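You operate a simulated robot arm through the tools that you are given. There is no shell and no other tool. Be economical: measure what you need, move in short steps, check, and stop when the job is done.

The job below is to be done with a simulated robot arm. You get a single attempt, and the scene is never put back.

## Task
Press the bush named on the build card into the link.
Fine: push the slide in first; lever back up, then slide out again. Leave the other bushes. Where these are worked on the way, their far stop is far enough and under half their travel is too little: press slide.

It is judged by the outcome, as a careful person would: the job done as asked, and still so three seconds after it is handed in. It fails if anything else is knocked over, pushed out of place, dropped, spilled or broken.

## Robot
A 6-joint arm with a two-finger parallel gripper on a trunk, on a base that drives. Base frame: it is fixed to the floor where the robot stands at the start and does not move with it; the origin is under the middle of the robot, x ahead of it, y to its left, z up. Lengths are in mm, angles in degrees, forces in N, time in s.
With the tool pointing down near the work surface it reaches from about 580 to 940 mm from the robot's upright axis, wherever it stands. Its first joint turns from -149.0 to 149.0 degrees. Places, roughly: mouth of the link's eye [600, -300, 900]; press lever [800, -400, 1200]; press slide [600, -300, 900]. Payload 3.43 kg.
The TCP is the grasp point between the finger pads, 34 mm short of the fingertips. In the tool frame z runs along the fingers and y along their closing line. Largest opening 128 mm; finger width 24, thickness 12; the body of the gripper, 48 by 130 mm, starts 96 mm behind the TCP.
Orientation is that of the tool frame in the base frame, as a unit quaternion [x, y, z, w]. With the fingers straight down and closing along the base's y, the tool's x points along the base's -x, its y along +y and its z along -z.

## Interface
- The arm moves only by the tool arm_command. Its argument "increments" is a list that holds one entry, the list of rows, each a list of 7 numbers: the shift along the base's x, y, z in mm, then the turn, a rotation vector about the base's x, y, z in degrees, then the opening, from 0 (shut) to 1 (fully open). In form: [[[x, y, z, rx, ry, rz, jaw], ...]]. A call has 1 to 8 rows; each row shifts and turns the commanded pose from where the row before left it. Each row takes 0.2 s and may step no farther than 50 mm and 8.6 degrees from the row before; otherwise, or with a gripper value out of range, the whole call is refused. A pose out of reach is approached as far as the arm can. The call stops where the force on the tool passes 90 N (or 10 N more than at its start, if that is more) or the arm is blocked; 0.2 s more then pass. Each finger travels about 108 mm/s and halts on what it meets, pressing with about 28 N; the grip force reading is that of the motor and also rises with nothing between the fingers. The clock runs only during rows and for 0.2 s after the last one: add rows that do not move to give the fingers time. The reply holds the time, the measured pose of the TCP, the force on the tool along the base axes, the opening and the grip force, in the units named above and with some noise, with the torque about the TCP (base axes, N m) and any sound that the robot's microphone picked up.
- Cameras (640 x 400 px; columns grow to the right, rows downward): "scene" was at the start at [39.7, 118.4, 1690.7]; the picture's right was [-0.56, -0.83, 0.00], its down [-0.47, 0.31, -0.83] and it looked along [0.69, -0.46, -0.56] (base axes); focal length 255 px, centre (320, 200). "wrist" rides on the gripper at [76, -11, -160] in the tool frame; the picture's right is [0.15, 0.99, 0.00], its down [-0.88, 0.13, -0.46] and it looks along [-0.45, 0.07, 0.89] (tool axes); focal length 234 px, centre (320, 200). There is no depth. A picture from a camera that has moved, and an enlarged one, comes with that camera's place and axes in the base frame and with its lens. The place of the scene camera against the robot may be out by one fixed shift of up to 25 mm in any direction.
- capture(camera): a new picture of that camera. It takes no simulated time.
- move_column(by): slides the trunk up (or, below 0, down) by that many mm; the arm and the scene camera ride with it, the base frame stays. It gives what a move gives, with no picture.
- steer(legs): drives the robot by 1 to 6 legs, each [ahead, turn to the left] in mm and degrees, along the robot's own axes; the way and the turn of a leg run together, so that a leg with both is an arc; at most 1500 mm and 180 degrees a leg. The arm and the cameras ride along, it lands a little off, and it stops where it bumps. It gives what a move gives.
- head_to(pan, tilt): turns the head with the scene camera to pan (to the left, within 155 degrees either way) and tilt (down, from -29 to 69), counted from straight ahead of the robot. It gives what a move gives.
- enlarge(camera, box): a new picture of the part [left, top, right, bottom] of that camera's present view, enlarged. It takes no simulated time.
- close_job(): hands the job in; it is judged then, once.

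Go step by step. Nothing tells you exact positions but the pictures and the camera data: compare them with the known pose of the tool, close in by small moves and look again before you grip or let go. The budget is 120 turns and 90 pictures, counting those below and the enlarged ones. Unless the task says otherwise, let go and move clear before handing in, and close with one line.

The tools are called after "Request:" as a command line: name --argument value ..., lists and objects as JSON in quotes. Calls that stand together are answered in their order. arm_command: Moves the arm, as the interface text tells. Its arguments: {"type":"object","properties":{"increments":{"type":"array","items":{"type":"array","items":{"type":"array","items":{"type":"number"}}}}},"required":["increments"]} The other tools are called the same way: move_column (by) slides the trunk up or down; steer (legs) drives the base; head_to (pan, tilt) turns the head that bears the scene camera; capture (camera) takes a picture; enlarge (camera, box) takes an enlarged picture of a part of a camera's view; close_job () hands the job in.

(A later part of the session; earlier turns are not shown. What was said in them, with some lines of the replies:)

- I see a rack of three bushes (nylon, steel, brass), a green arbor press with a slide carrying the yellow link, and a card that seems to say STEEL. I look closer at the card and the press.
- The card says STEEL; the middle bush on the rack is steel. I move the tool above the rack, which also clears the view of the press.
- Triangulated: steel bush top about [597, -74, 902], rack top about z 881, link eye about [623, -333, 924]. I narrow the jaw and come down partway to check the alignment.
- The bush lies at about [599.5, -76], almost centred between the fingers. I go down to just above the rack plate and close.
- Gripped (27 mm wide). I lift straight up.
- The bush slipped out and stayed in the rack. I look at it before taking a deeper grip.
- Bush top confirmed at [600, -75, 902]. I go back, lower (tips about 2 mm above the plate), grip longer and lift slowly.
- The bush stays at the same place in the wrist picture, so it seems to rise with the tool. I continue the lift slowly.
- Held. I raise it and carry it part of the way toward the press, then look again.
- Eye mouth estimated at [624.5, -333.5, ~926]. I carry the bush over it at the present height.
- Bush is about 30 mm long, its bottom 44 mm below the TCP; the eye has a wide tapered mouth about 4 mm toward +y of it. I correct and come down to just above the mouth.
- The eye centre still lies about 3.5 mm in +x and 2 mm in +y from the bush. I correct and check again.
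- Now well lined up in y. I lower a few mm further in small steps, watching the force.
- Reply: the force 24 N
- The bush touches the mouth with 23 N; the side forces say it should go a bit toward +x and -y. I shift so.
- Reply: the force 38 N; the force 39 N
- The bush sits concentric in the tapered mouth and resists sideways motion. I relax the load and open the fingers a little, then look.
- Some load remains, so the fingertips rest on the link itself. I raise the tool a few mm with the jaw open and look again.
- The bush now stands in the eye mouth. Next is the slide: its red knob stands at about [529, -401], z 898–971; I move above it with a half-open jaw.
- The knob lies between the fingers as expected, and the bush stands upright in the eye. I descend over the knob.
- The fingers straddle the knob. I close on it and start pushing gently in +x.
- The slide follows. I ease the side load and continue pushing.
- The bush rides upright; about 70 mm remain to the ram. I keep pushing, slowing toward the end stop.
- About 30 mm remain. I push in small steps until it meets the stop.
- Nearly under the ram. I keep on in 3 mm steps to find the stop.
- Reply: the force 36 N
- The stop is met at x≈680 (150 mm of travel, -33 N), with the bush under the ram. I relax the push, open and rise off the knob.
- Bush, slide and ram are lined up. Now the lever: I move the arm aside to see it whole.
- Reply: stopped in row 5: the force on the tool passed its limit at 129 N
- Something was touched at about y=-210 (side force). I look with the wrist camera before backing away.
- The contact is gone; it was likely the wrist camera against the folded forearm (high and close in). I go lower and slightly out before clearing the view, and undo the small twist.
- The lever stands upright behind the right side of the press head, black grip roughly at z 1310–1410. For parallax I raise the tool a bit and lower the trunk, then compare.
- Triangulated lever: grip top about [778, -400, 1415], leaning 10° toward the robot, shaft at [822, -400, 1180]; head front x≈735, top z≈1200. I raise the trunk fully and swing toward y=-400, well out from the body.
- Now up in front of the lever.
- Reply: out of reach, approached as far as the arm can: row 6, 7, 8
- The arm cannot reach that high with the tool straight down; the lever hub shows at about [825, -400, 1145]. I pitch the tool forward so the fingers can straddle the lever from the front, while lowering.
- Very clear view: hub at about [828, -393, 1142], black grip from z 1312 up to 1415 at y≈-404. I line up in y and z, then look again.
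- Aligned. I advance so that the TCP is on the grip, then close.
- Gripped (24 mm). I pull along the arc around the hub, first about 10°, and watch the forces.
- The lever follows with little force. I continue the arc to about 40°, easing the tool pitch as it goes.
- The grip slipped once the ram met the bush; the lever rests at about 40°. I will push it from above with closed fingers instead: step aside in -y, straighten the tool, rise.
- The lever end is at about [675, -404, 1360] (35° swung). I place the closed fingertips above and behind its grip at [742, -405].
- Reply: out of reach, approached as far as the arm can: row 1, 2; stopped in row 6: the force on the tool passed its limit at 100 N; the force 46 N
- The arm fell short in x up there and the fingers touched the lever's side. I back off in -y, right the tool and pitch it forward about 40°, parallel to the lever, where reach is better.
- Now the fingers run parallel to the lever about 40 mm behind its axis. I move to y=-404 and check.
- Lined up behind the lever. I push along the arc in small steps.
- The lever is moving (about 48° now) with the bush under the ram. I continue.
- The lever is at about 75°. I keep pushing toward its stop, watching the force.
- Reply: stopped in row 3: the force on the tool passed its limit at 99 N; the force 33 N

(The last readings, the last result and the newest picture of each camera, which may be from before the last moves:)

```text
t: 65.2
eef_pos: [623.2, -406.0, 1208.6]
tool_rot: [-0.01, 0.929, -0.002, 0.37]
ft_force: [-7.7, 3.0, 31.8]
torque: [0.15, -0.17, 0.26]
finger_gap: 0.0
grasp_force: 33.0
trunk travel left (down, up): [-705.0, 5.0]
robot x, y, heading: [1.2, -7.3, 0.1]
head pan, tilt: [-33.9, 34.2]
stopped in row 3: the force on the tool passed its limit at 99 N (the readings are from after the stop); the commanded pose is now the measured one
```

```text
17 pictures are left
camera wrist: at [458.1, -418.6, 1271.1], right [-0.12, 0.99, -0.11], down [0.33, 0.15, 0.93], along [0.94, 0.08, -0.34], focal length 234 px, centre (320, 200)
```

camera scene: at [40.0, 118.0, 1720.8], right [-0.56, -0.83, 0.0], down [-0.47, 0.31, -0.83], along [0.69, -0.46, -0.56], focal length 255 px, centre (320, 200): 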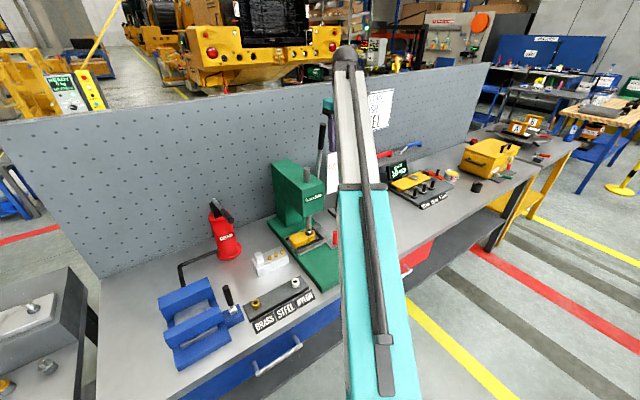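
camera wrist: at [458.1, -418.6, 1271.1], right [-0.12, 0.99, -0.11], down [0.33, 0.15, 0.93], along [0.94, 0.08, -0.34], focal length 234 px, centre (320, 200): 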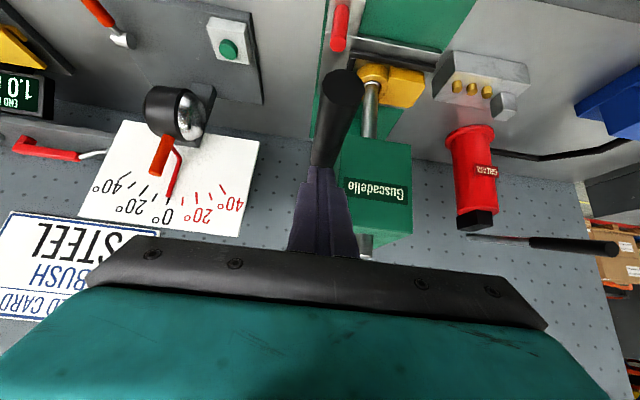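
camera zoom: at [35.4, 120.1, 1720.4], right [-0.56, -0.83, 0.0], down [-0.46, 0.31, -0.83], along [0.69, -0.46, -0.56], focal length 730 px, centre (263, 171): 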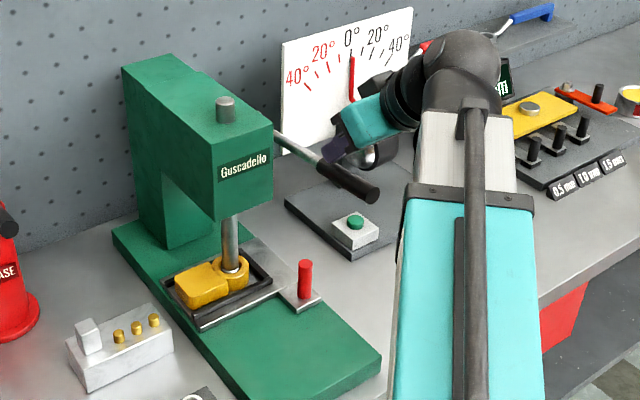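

A firm stop at about 84°. I look closely at the ram and eye to see whether the bush is home.

Request:
enlarge --camera "scene" --box '[305, 205, 355, 250]'

Request:
enlarge --camera "wrist" --box '[330, 40, 440, 140]'

```text
8.89 times, centred on (330, 228) of scene
camera zoom: at [35.4, 120.1, 1720.4], right [-0.56, -0.83, 0.0], down [-0.46, 0.31, -0.83], along [0.69, -0.46, -0.56], focal length 2270 px, centre (231, -44)
```

zoom: 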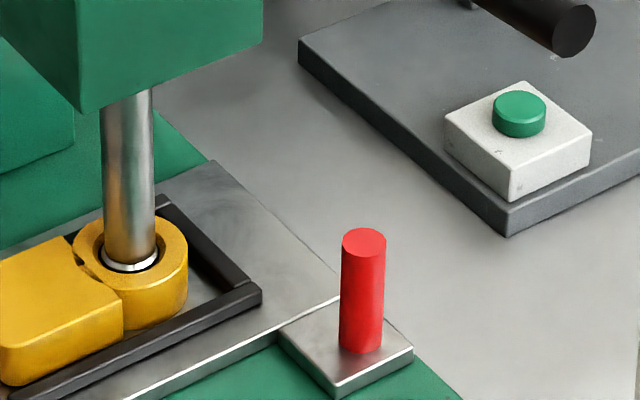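

```text
4.00 times, centred on (385, 90) of wrist
camera zoom: at [458.1, -418.6, 1271.1], right [-0.12, 0.99, -0.11], down [0.33, 0.15, 0.93], along [0.94, 0.08, -0.34], focal length 937 px, centre (60, 640)
```

zoom: 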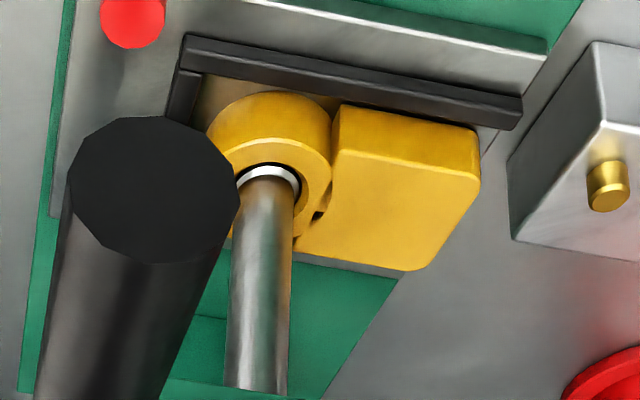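

The bush looks flush in the eye mouth. I press once more to confirm the stop.

Request:
arm_command --increments '[[[-0.5, 0, -4, 0, 0, 0, 0], [-0.5, 0, -4, 0, 0, 0, 0], [0, 0, -3, 0, 0, 0, 0]]]'

Request:
enlarge --camera "scene" --box '[305, 205, 355, 250]'

```text
t: 66.0
eef_pos: [622.8, -405.4, 1207.0]
tool_rot: [-0.009, 0.925, -0.007, 0.381]
ft_force: [-0.8, -6.3, 89.1]
torque: [0.0, -1.38, 1.22]
finger_gap: 0.0
grasp_force: 32.9
trunk travel left (down, up): [-705.0, 5.0]
robot x, y, heading: [1.4, -1.5, -0.1]
head pan, tilt: [-33.9, 34.2]
```

```text
8.89 times, centred on (330, 228) of scene
camera zoom: at [30.8, 122.7, 1721.3], right [-0.56, -0.83, 0.0], down [-0.46, 0.31, -0.83], along [0.69, -0.46, -0.56], focal length 2270 px, centre (231, -44)
```

zoom: 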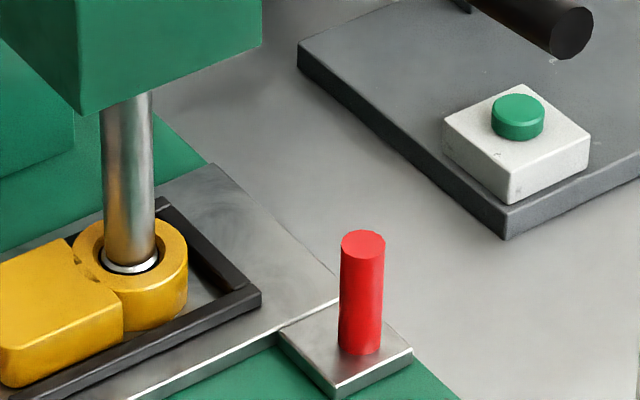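

It holds at 89 N without moving: the lever is at its stop and the bush is home. Now I rise off, open the jaw and take hold of the lever to bring it back up.

Request:
arm_command --increments '[[[0, 0, 15, 0, 0, 0, 0], [0, 0, 20, 0, 0, 0, 0], [0, 0, 20, 0, 0, 0, 0.5], [0, 0, 0, 0, 0, 0, 0.5], [0, 0, 0, 0, 0, 0, 0.5]]]'

Request:
capture --camera "wrist"

```text
t: 67.2
eef_pos: [623.0, -408.9, 1245.2]
tool_rot: [-0.009, 0.931, -0.002, 0.365]
ft_force: [0.6, -0.5, -0.2]
torque: [0.0, 0.01, -0.02]
finger_gap: 64.1
grasp_force: 0.0
trunk travel left (down, up): [-705.0, 5.0]
robot x, y, heading: [1.5, -6.2, -0.0]
head pan, tilt: [-33.9, 34.2]
```

```text
13 pictures are left
camera wrist: at [459.6, -421.1, 1311.1], right [-0.12, 0.99, -0.11], down [0.34, 0.14, 0.93], along [0.93, 0.08, -0.35], focal length 234 px, centre (320, 200)
```

wrist: 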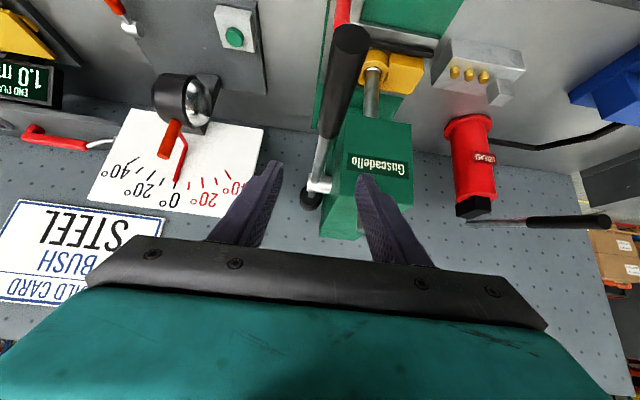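

Request:
arm_command --increments '[[[-5, 2, -20, 0, 0, 0, 0.5], [-5, 2, -25, 0, 0, 0, 0.5], [-4, 0, -20, 0, 0, 0, 0.5], [0, 0, -13, 0, 0, 0, 0.5], [0, 0, 0, 0, 0, 0, 0.25], [0, 0, 0, 0, 0, 0, 0], [0, 0, 0, 0, 0, 0, 0], [0, 0, 0, 0, 0, 0, 0]]]'

Request:
capture --camera "wrist"

```text
t: 69.0
eef_pos: [609.9, -405.3, 1168.4]
tool_rot: [-0.008, 0.931, -0.002, 0.364]
ft_force: [1.9, -8.2, 0.9]
torque: [-0.29, -0.11, -1.39]
finger_gap: 24.1
grasp_force: 45.1
trunk travel left (down, up): [-705.0, 5.0]
robot x, y, heading: [-1.7, -7.3, -0.1]
head pan, tilt: [-33.9, 34.2]
```

```text
12 pictures are left
camera wrist: at [446.0, -417.4, 1233.8], right [-0.12, 0.99, -0.11], down [0.34, 0.14, 0.93], along [0.93, 0.08, -0.35], focal length 234 px, centre (320, 200)
```

wrist: 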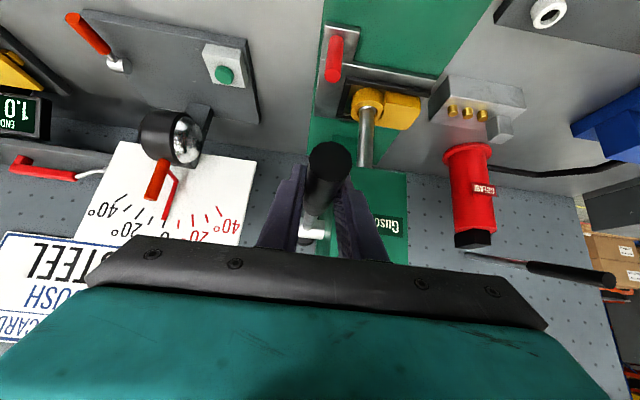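

Gripped. I bring the lever up along the arc.

Request:
arm_command --increments '[[[2.3, 0, 15.1, 0, 0, 0, 0], [3.4, 0, 14.9, 0, 0, 0, 0], [4.4, 0, 14.6, 0, 0, 0, 0], [5.4, 0, 14.3, 0, 0, 0, 0], [6.4, 0, 13.9, 0, 0, 0, 0], [7.4, 0, 13.4, 0, 0, 0, 0], [8.3, 0, 12.9, 0, 0, 0, 0], [9.2, 0, 12.2, 0, 0, 0, 0]]]'

```text
t: 70.8
eef_pos: [656.3, -403.9, 1280.1]
tool_rot: [-0.009, 0.931, -0.002, 0.364]
ft_force: [-7.3, -6.0, -5.9]
torque: [-0.4, 1.48, -0.37]
finger_gap: 23.9
grasp_force: 44.7
trunk travel left (down, up): [-705.0, 5.0]
robot x, y, heading: [0.7, -3.6, -0.3]
head pan, tilt: [-33.9, 34.2]
```

Request:
arm_command --increments '[[[10, 0, 11.6, 0, -1.5, 0, 0], [10.8, 0, 10.9, 0, -1.5, 0, 0], [11.5, 0, 10.1, 0, -1.5, 0, 0], [12.2, 0, 9.3, 0, -1.5, 0, 0], [12.8, 0, 8.4, 0, -1.5, 0, 0], [13.4, 0, 7.5, 0, -1.5, 0, 0], [13.8, 0, 6.5, 0, -1.5, 0, 0], [14.3, 0, 5.5, 0, -1.5, 0, 0]]]'

Request:
enlarge --camera "scene" --box '[270, 80, 410, 260]'

```text
t: 72.6
eef_pos: [750.8, -404.7, 1354.0]
tool_rot: [-0.009, 0.886, -0.003, 0.463]
ft_force: [-13.2, -0.4, 17.5]
torque: [0.47, 1.6, 0.29]
finger_gap: 24.0
grasp_force: 45.0
trunk travel left (down, up): [-705.0, 5.0]
robot x, y, heading: [-0.7, -6.5, 0.2]
head pan, tilt: [-33.9, 34.2]
```

```text
2.22 times, centred on (340, 170) of scene
camera zoom: at [35.1, 119.2, 1721.0], right [-0.56, -0.83, 0.0], down [-0.46, 0.31, -0.83], along [0.69, -0.46, -0.56], focal length 568 px, centre (276, 267)
```

zoom: 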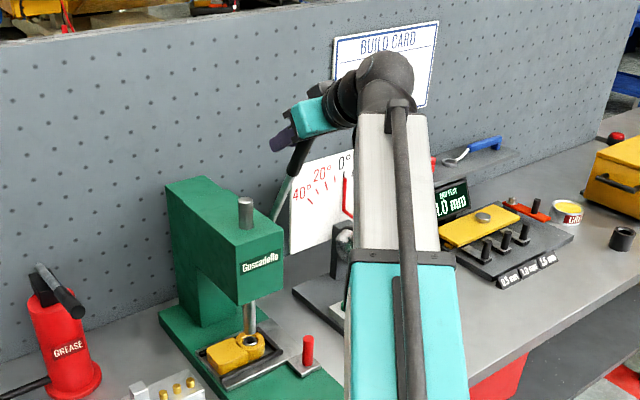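

The ram is up and the bush stays in the link. I take the lever the rest of the way to its upright rest.

Request:
arm_command --increments '[[[9, 0, 3, 0, 0, 0, 0], [9, 0, 2.5, 0, 0, 0, 0], [9, 0, 2, 0, 0, 0, 0], [6, 0, 1, 0, 0, 0, 0], [4, 0, 0.5, 0, 0, 0, 0], [0, 0, 0, 0, 0, 0, 0]]]'

```text
t: 74.0
eef_pos: [785.5, -404.0, 1364.0]
tool_rot: [-0.009, 0.887, -0.003, 0.463]
ft_force: [-13.1, -10.8, 30.6]
torque: [0.76, 1.66, 0.62]
finger_gap: 24.0
grasp_force: 45.5
trunk travel left (down, up): [-705.0, 5.0]
robot x, y, heading: [-0.9, -4.7, -0.1]
head pan, tilt: [-33.9, 34.2]
```

Request:
arm_command --increments '[[[3, 0, 1, 0, 0, 0, 0], [3, 0, 1, 0, 0, 0, 0], [0, 0, 0, 0, 0, 0, 0]]]'

Request:
enlarge --camera "scene" --box '[270, 80, 410, 260]'

```text
t: 74.8
eef_pos: [793.6, -403.9, 1364.2]
tool_rot: [-0.008, 0.887, -0.004, 0.461]
ft_force: [-13.3, -10.9, 26.3]
torque: [0.79, 1.78, 0.72]
finger_gap: 24.0
grasp_force: 44.4
trunk travel left (down, up): [-705.0, 5.0]
robot x, y, heading: [-4.1, -4.3, 0.2]
head pan, tilt: [-33.9, 34.2]
```

```text
2.22 times, centred on (340, 170) of scene
camera zoom: at [34.2, 117.7, 1720.9], right [-0.56, -0.83, 0.0], down [-0.46, 0.31, -0.83], along [0.69, -0.46, -0.56], focal length 568 px, centre (276, 267)
```

zoom: 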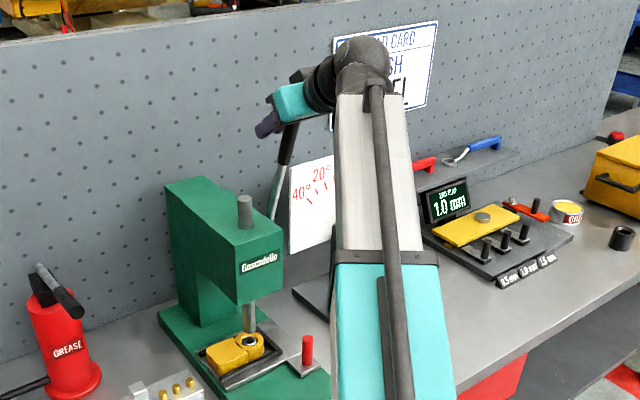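

Request:
arm_command --increments '[[[3, 0, 0, 0, 0, 0, 0], [2, 0, 0, 0, 0, 0, 0], [0, 0, 0, 0, 0, 0, 0]]]'

```text
t: 75.6
eef_pos: [799.2, -403.2, 1364.2]
tool_rot: [-0.008, 0.887, -0.003, 0.462]
ft_force: [-11.2, -12.3, 31.6]
torque: [0.93, 1.75, 0.8]
finger_gap: 23.7
grasp_force: 45.1
trunk travel left (down, up): [-705.0, 5.0]
robot x, y, heading: [0.8, -4.8, -0.1]
head pan, tilt: [-33.9, 34.2]
```

Request:
capture --camera "wrist"

```text
9 pictures are left
camera wrist: at [624.8, -416.3, 1393.1], right [-0.1, 0.99, -0.13], down [0.13, 0.14, 0.98], along [0.99, 0.08, -0.14], focal length 234 px, centre (320, 200)
```

wrist: 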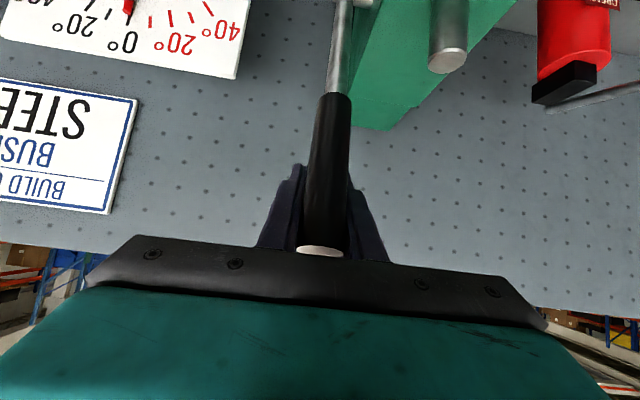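

The fingers slid along: the lever is still at about 20° with its end near the palm. With the jaw loosened around it, I push it on with the palm.

Request:
arm_command --increments '[[[0, 0, 0, 0, 0, 0, 0.3], [0, 0, 0, 0, 0, 0, 0.3], [5, 0, -3, 0, 0, 0, 0.3], [5, 0, -3, 0, 0, 0, 0.3], [5, 0, -2, 0, 0, 0, 0.3], [5, 0, -2, 0, 0, 0, 0.3]]]'

Request:
capture --camera "wrist"

```text
t: 77.0
eef_pos: [824.1, -403.9, 1348.3]
tool_rot: [-0.01, 0.889, -0.002, 0.458]
ft_force: [0.2, -0.4, 0.0]
torque: [0.01, -0.01, 0.0]
finger_gap: 38.5
grasp_force: 0.0
trunk travel left (down, up): [-705.0, 5.0]
robot x, y, heading: [-2.1, -7.6, -0.1]
head pan, tilt: [-33.9, 34.2]
```

```text
8 pictures are left
camera wrist: at [649.5, -415.9, 1379.2], right [-0.1, 0.99, -0.13], down [0.14, 0.14, 0.98], along [0.99, 0.08, -0.15], focal length 234 px, centre (320, 200)
```

wrist: 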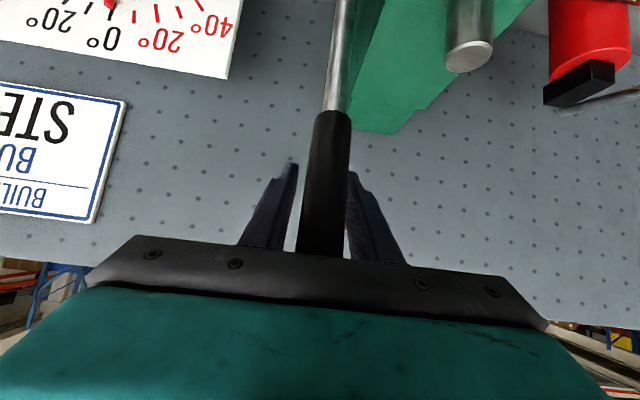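

The lever moved to about 16°. To avoid reaching deep toward the board, I back out, close the fingers and push the lever's front with the fingertips.

Request:
arm_command --increments '[[[-40, 0, 0, 0, 0, 0, 0.35], [-45, 0, 0, 0, 0, 0, 0.35], [-45, 0, 5, 0, 0, 0, 0.35], [-10, 0, 5, 0, 0, 0, 0.2], [0, 0, 0, 0, 0, 0, 0], [0, 0, 0, 0, 0, 0, 0], [0, 0, 0, 0, 0, 0, 0]]]'

Request:
capture --camera "wrist"

```text
t: 78.6
eef_pos: [684.5, -403.7, 1359.7]
tool_rot: [-0.009, 0.888, -0.002, 0.459]
ft_force: [-0.2, 0.1, 0.2]
torque: [0.02, 0.05, 0.01]
finger_gap: 0.1
grasp_force: 28.2
trunk travel left (down, up): [-705.0, 5.0]
robot x, y, heading: [0.4, -9.3, -0.2]
head pan, tilt: [-33.9, 34.2]
```

```text
7 pictures are left
camera wrist: at [509.2, -415.8, 1390.0], right [-0.1, 0.99, -0.13], down [0.13, 0.14, 0.98], along [0.99, 0.08, -0.15], focal length 234 px, centre (320, 200)
```

wrist: 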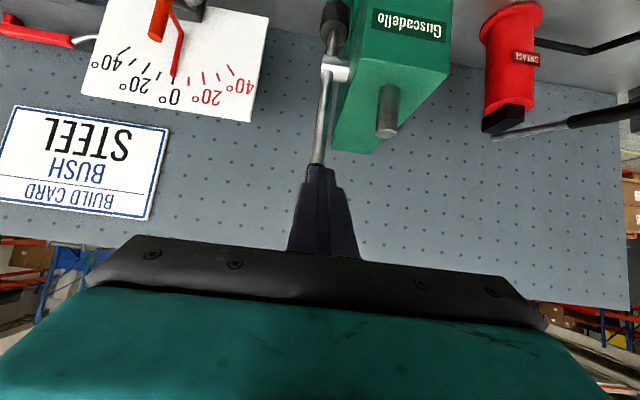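

Fingertips are right in front of the lever. I push +x gently until the lever's rest stop is felt.

Request:
arm_command --increments '[[[20, 0, 0, 0, 0, 0, 0], [15, 0, 0, 0, 0, 0, 0], [10, 0, 0, 0, 0, 0, 0], [8, 0, 0, 0, 0, 0, 0], [6, 0, 0, 0, 0, 0, 0], [5, 0, 0, 0, 0, 0, 0]]]'

```text
t: 80.0
eef_pos: [742.7, -403.5, 1361.3]
tool_rot: [-0.009, 0.888, -0.002, 0.459]
ft_force: [-19.4, 1.5, -2.5]
torque: [0.09, 0.28, 0.08]
finger_gap: 0.0
grasp_force: 28.2
trunk travel left (down, up): [-705.0, 5.0]
robot x, y, heading: [0.3, -1.9, -0.1]
head pan, tilt: [-33.9, 34.2]
```

Request:
arm_command --increments '[[[4, 0, 0, 0, 0, 0, 0], [4, 0, 0, 0, 0, 0, 0], [0, 0, 0, 0, 0, 0, 0]]]'

Request:
enlarge --camera "scene" --box '[270, 80, 410, 260]'

```text
t: 80.8
eef_pos: [744.2, -404.1, 1361.3]
tool_rot: [-0.011, 0.89, -0.001, 0.456]
ft_force: [-61.3, 5.5, -13.8]
torque: [-0.53, 1.09, 0.06]
finger_gap: 0.0
grasp_force: 27.8
trunk travel left (down, up): [-705.0, 5.0]
robot x, y, heading: [1.2, -5.8, -0.3]
head pan, tilt: [-33.9, 34.2]
```

```text
2.22 times, centred on (340, 170) of scene
camera zoom: at [29.4, 118.6, 1720.7], right [-0.56, -0.83, 0.0], down [-0.46, 0.31, -0.83], along [0.69, -0.46, -0.56], focal length 568 px, centre (276, 267)
```

zoom: 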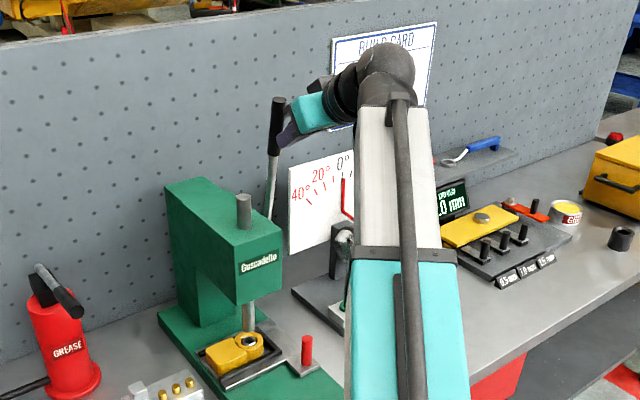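

The lever is back at its upright stop. I back off, turn the tool down again and lower toward the slide knob.

Request:
arm_command --increments '[[[-30, 0, 0, 0, 0, 0, 0.1], [-35, 0, 0, 0, 0, 0, 0.3], [-25, 0, -20, 0, 0, 0, 0.5], [0, 0, -30, 0, 8, 0, 0.5], [0, 0, -30, 0, 8, 0, 0.5], [0, 0, -30, 0, 8, 0, 0.5], [0, 0, -30, 0, 8, 0, 0.5], [0, 0, -30, 0, 8, 0, 0.5]]]'

Request:
arm_command --increments '[[[0, 0, -30, 0, 8, 0, 0.5], [0, 0, -30, 0, 6, 1, 0.5], [0, 0, -30, 0, 0, 0, 0.5], [10, 0, -30, 0, 0, 0, 0.5], [10, 0, -20, 0, 0, 0, 0.5], [0, 0, 0, 0, 0, 0, 0.5]]]'

Request:
capture --camera "wrist"

```text
t: 82.6
eef_pos: [665.5, -403.1, 1190.0]
tool_rot: [-0.009, 0.992, 0.001, 0.127]
ft_force: [0.6, 0.3, 0.5]
torque: [0.01, 0.02, -0.01]
finger_gap: 63.7
grasp_force: 0.2
trunk travel left (down, up): [-705.0, 5.0]
robot x, y, heading: [0.1, -6.1, -0.1]
head pan, tilt: [-33.9, 34.2]
```

```text
t: 84.0
eef_pos: [683.7, -405.1, 1049.4]
tool_rot: [-0.018, 1.0, 0.002, 0.007]
ft_force: [0.1, -0.1, -0.1]
torque: [0.01, -0.04, -0.02]
finger_gap: 64.1
grasp_force: 0.0
trunk travel left (down, up): [-705.0, 5.0]
robot x, y, heading: [3.2, -6.3, -0.0]
head pan, tilt: [-33.9, 34.2]
```

```text
5 pictures are left
camera wrist: at [607.8, -419.4, 1207.9], right [-0.18, 0.98, 0.0], down [0.87, 0.16, 0.47], along [0.46, 0.09, -0.88], focal length 234 px, centre (320, 200)
```

wrist: 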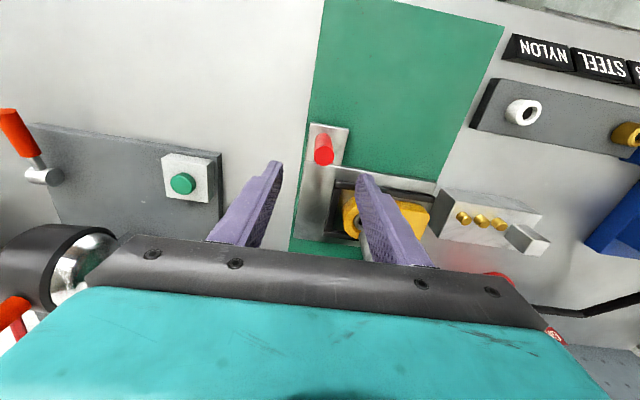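

The knob is at [680, -401]; I straighten the yaw, descend over it, grip and start pulling out slowly.

Request:
arm_command --increments '[[[-3, 3, -20, 0, 0, -2, 0.5], [0, 0, -30, 0, 0, 0, 0.5], [0, 0, -30, 0, 0, 0, 0.5], [0, 0, -26, 0, 0, 0, 0.5], [0, 0, 0, 0, 0, 0, 0.3], [0, 0, 0, 0, 0, 0, 0], [0, 0, 0, 0, 0, 0, 0], [0, 0, 0, 0, 0, 0, 0]]]'

```text
t: 85.8
eef_pos: [680.8, -401.2, 946.3]
tool_rot: [-0.001, 1.0, 0.003, 0.006]
ft_force: [-3.9, 9.8, -6.0]
torque: [-2.02, -0.9, 0.11]
finger_gap: 21.7
grasp_force: 45.3
trunk travel left (down, up): [-705.0, 5.0]
robot x, y, heading: [-0.1, -2.9, -0.1]
head pan, tilt: [-33.9, 34.2]
```

Gripped (22 mm). I pull the slide out toward -x.

Request:
arm_command --increments '[[[-4, 0.5, 0, 0, 0, 0, 0], [-8, 0, 0, 0, 0, 0, 0], [-10, 0, 0, 0, 0, 0, 0], [-12, 0, 0, 0, 0, 0, 0], [-12, 0, 0, 0, 0, 0, 0], [-12, 0, 0, 0, 0, 0, 0], [-12, 0, 0, 0, 0, 0, 0], [-10, 0, 0, 0, 0, 0, 0]]]'

Request:
arm_command --increments '[[[-10, 0, 0, 0, 0, 0, 0], [-12, 0, 0, 0, 0, 0, 0], [-12, 0, 0, 0, 0, 0, 0], [-10, 0, 0, 0, 0, 0, 0], [-8, 0, 0, 0, 0, 0, 0], [-6, 0, 0, 0, 0, 0, 0], [-5, 0, 0, 0, 0, 0, 0], [-4, 0, 0, 0, 0, 0, 0]]]'

```text
t: 87.6
eef_pos: [601.4, -402.4, 944.0]
tool_rot: [0.0, 1.0, 0.0, 0.006]
ft_force: [-0.4, -10.2, 5.0]
torque: [-1.35, 0.31, 0.1]
finger_gap: 21.6
grasp_force: 45.1
trunk travel left (down, up): [-705.0, 5.0]
robot x, y, heading: [1.2, -7.6, -0.1]
head pan, tilt: [-33.9, 34.2]
```

```text
t: 89.4
eef_pos: [535.9, -403.0, 945.0]
tool_rot: [0.0, 1.0, 0.001, 0.008]
ft_force: [0.5, -24.7, 16.1]
torque: [-0.45, -0.25, 0.07]
finger_gap: 21.9
grasp_force: 45.0
trunk travel left (down, up): [-705.0, 5.0]
robot x, y, heading: [4.9, -7.3, -0.3]
head pan, tilt: [-33.9, 34.2]
```

Request:
arm_command --increments '[[[-3, -1.5, -1, 0, 0, 0, 0], [-3, 0, 0, 0, 0, 0, 0], [-3, 0, 0, 0, 0, 0, 0], [-3, 0, 0, 0, 0, 0, 0], [0, 0, 0, 0, 0, 0, 0]]]'

Request:
capture --camera "wrist"

```text
t: 90.6
eef_pos: [527.4, -403.3, 941.0]
tool_rot: [-0.001, 1.0, 0.0, 0.01]
ft_force: [30.4, -13.8, 15.8]
torque: [-0.56, -0.06, 0.04]
finger_gap: 22.1
grasp_force: 44.6
trunk travel left (down, up): [-705.0, 5.0]
robot x, y, heading: [1.7, -4.1, -0.2]
head pan, tilt: [-33.9, 34.2]
```

```text
4 pictures are left
camera wrist: at [448.7, -413.6, 1099.8], right [-0.15, 0.99, 0.0], down [0.87, 0.13, 0.47], along [0.47, 0.07, -0.88], focal length 234 px, centre (320, 200)
```

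wrist: 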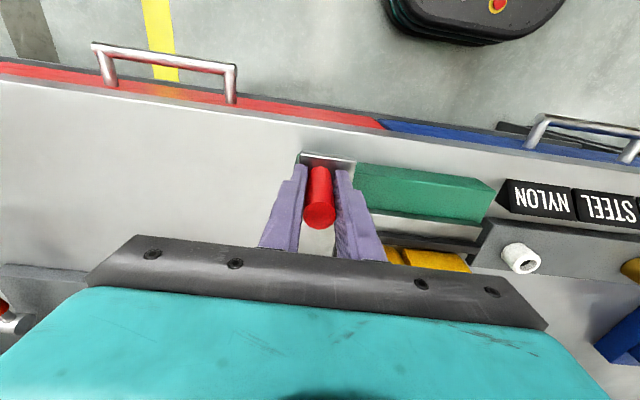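

The slide is at its outer stop (30 N at x≈527). I relax, open and rise clear.

Request:
arm_command --increments '[[[3, 0, 0, 0, 0, 0, 0], [0, 0, 0, 0, 0, 0, 0.3], [0, 0, 0, 0, 0, 0, 0.5], [0, 0, 20, 0, 0, 0, 0.5], [0, 0, 35, 0, 0, 0, 0.5], [0, 0, 35, 0, 0, 0, 0.5], [30, 0, 20, 0, 0, 0, 0.5], [0, 0, 0, 0, 0, 0, 0.5]]]'

Request:
capture --camera "wrist"

Request:
enlarge --camera "scene" --box '[260, 90, 400, 270]'

```text
t: 92.4
eef_pos: [552.9, -401.2, 1052.8]
tool_rot: [-0.001, 1.0, 0.002, 0.006]
ft_force: [-0.5, -0.1, 1.0]
torque: [0.03, 0.02, -0.02]
finger_gap: 63.7
grasp_force: 0.0
trunk travel left (down, up): [-705.0, 5.0]
robot x, y, heading: [-0.7, -9.7, -0.1]
head pan, tilt: [-33.9, 34.2]
```

```text
3 pictures are left
camera wrist: at [476.0, -413.5, 1210.6], right [-0.15, 0.99, 0.0], down [0.87, 0.13, 0.47], along [0.46, 0.07, -0.88], focal length 234 px, centre (320, 200)
```

wrist: 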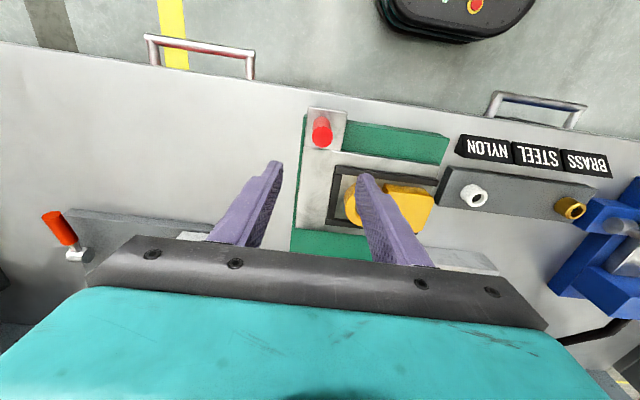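

```text
2.22 times, centred on (330, 180) of scene
camera zoom: at [39.5, 118.4, 1720.7], right [-0.56, -0.83, 0.0], down [-0.47, 0.31, -0.83], along [0.69, -0.46, -0.56], focal length 568 px, centre (298, 244)
```

zoom: 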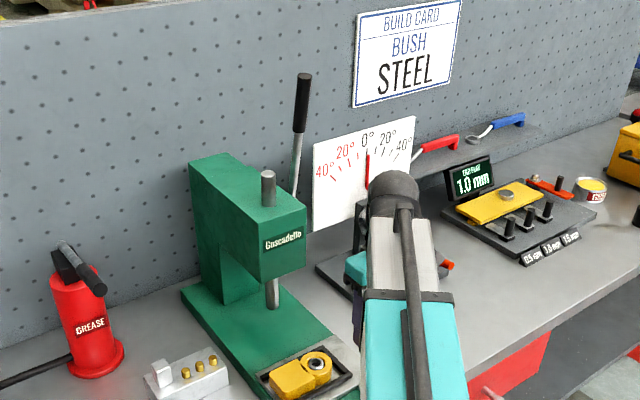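

Request:
enlarge --camera "scene" --box '[310, 235, 350, 270]'

```text
11.43 times, centred on (330, 252) of scene
camera zoom: at [39.5, 118.4, 1720.7], right [-0.56, -0.83, 0.0], down [-0.47, 0.31, -0.83], along [0.69, -0.46, -0.56], focal length 2919 px, centre (206, -400)
```

zoom: 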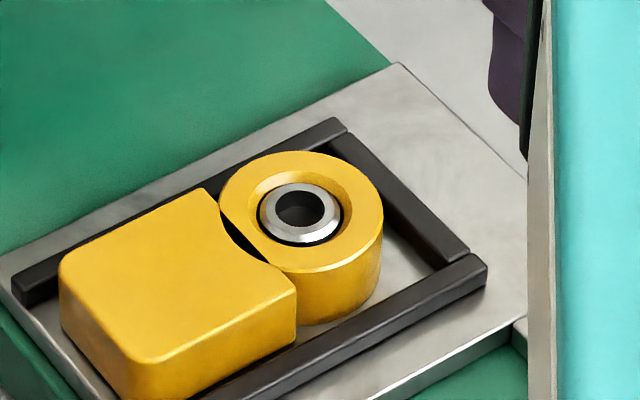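

The steel bush sits flush and square in the eye. The lever is up, the slide is out, the other bushes are untouched and the arm is clear, so I hand the job in.

Request:
close_job

```text
The job is handed in.
```

The steel bush named on the build card is pressed flush into the link. The lever is back up, the slide is out at its stop, and the nylon and brass bushes are still in the rack.
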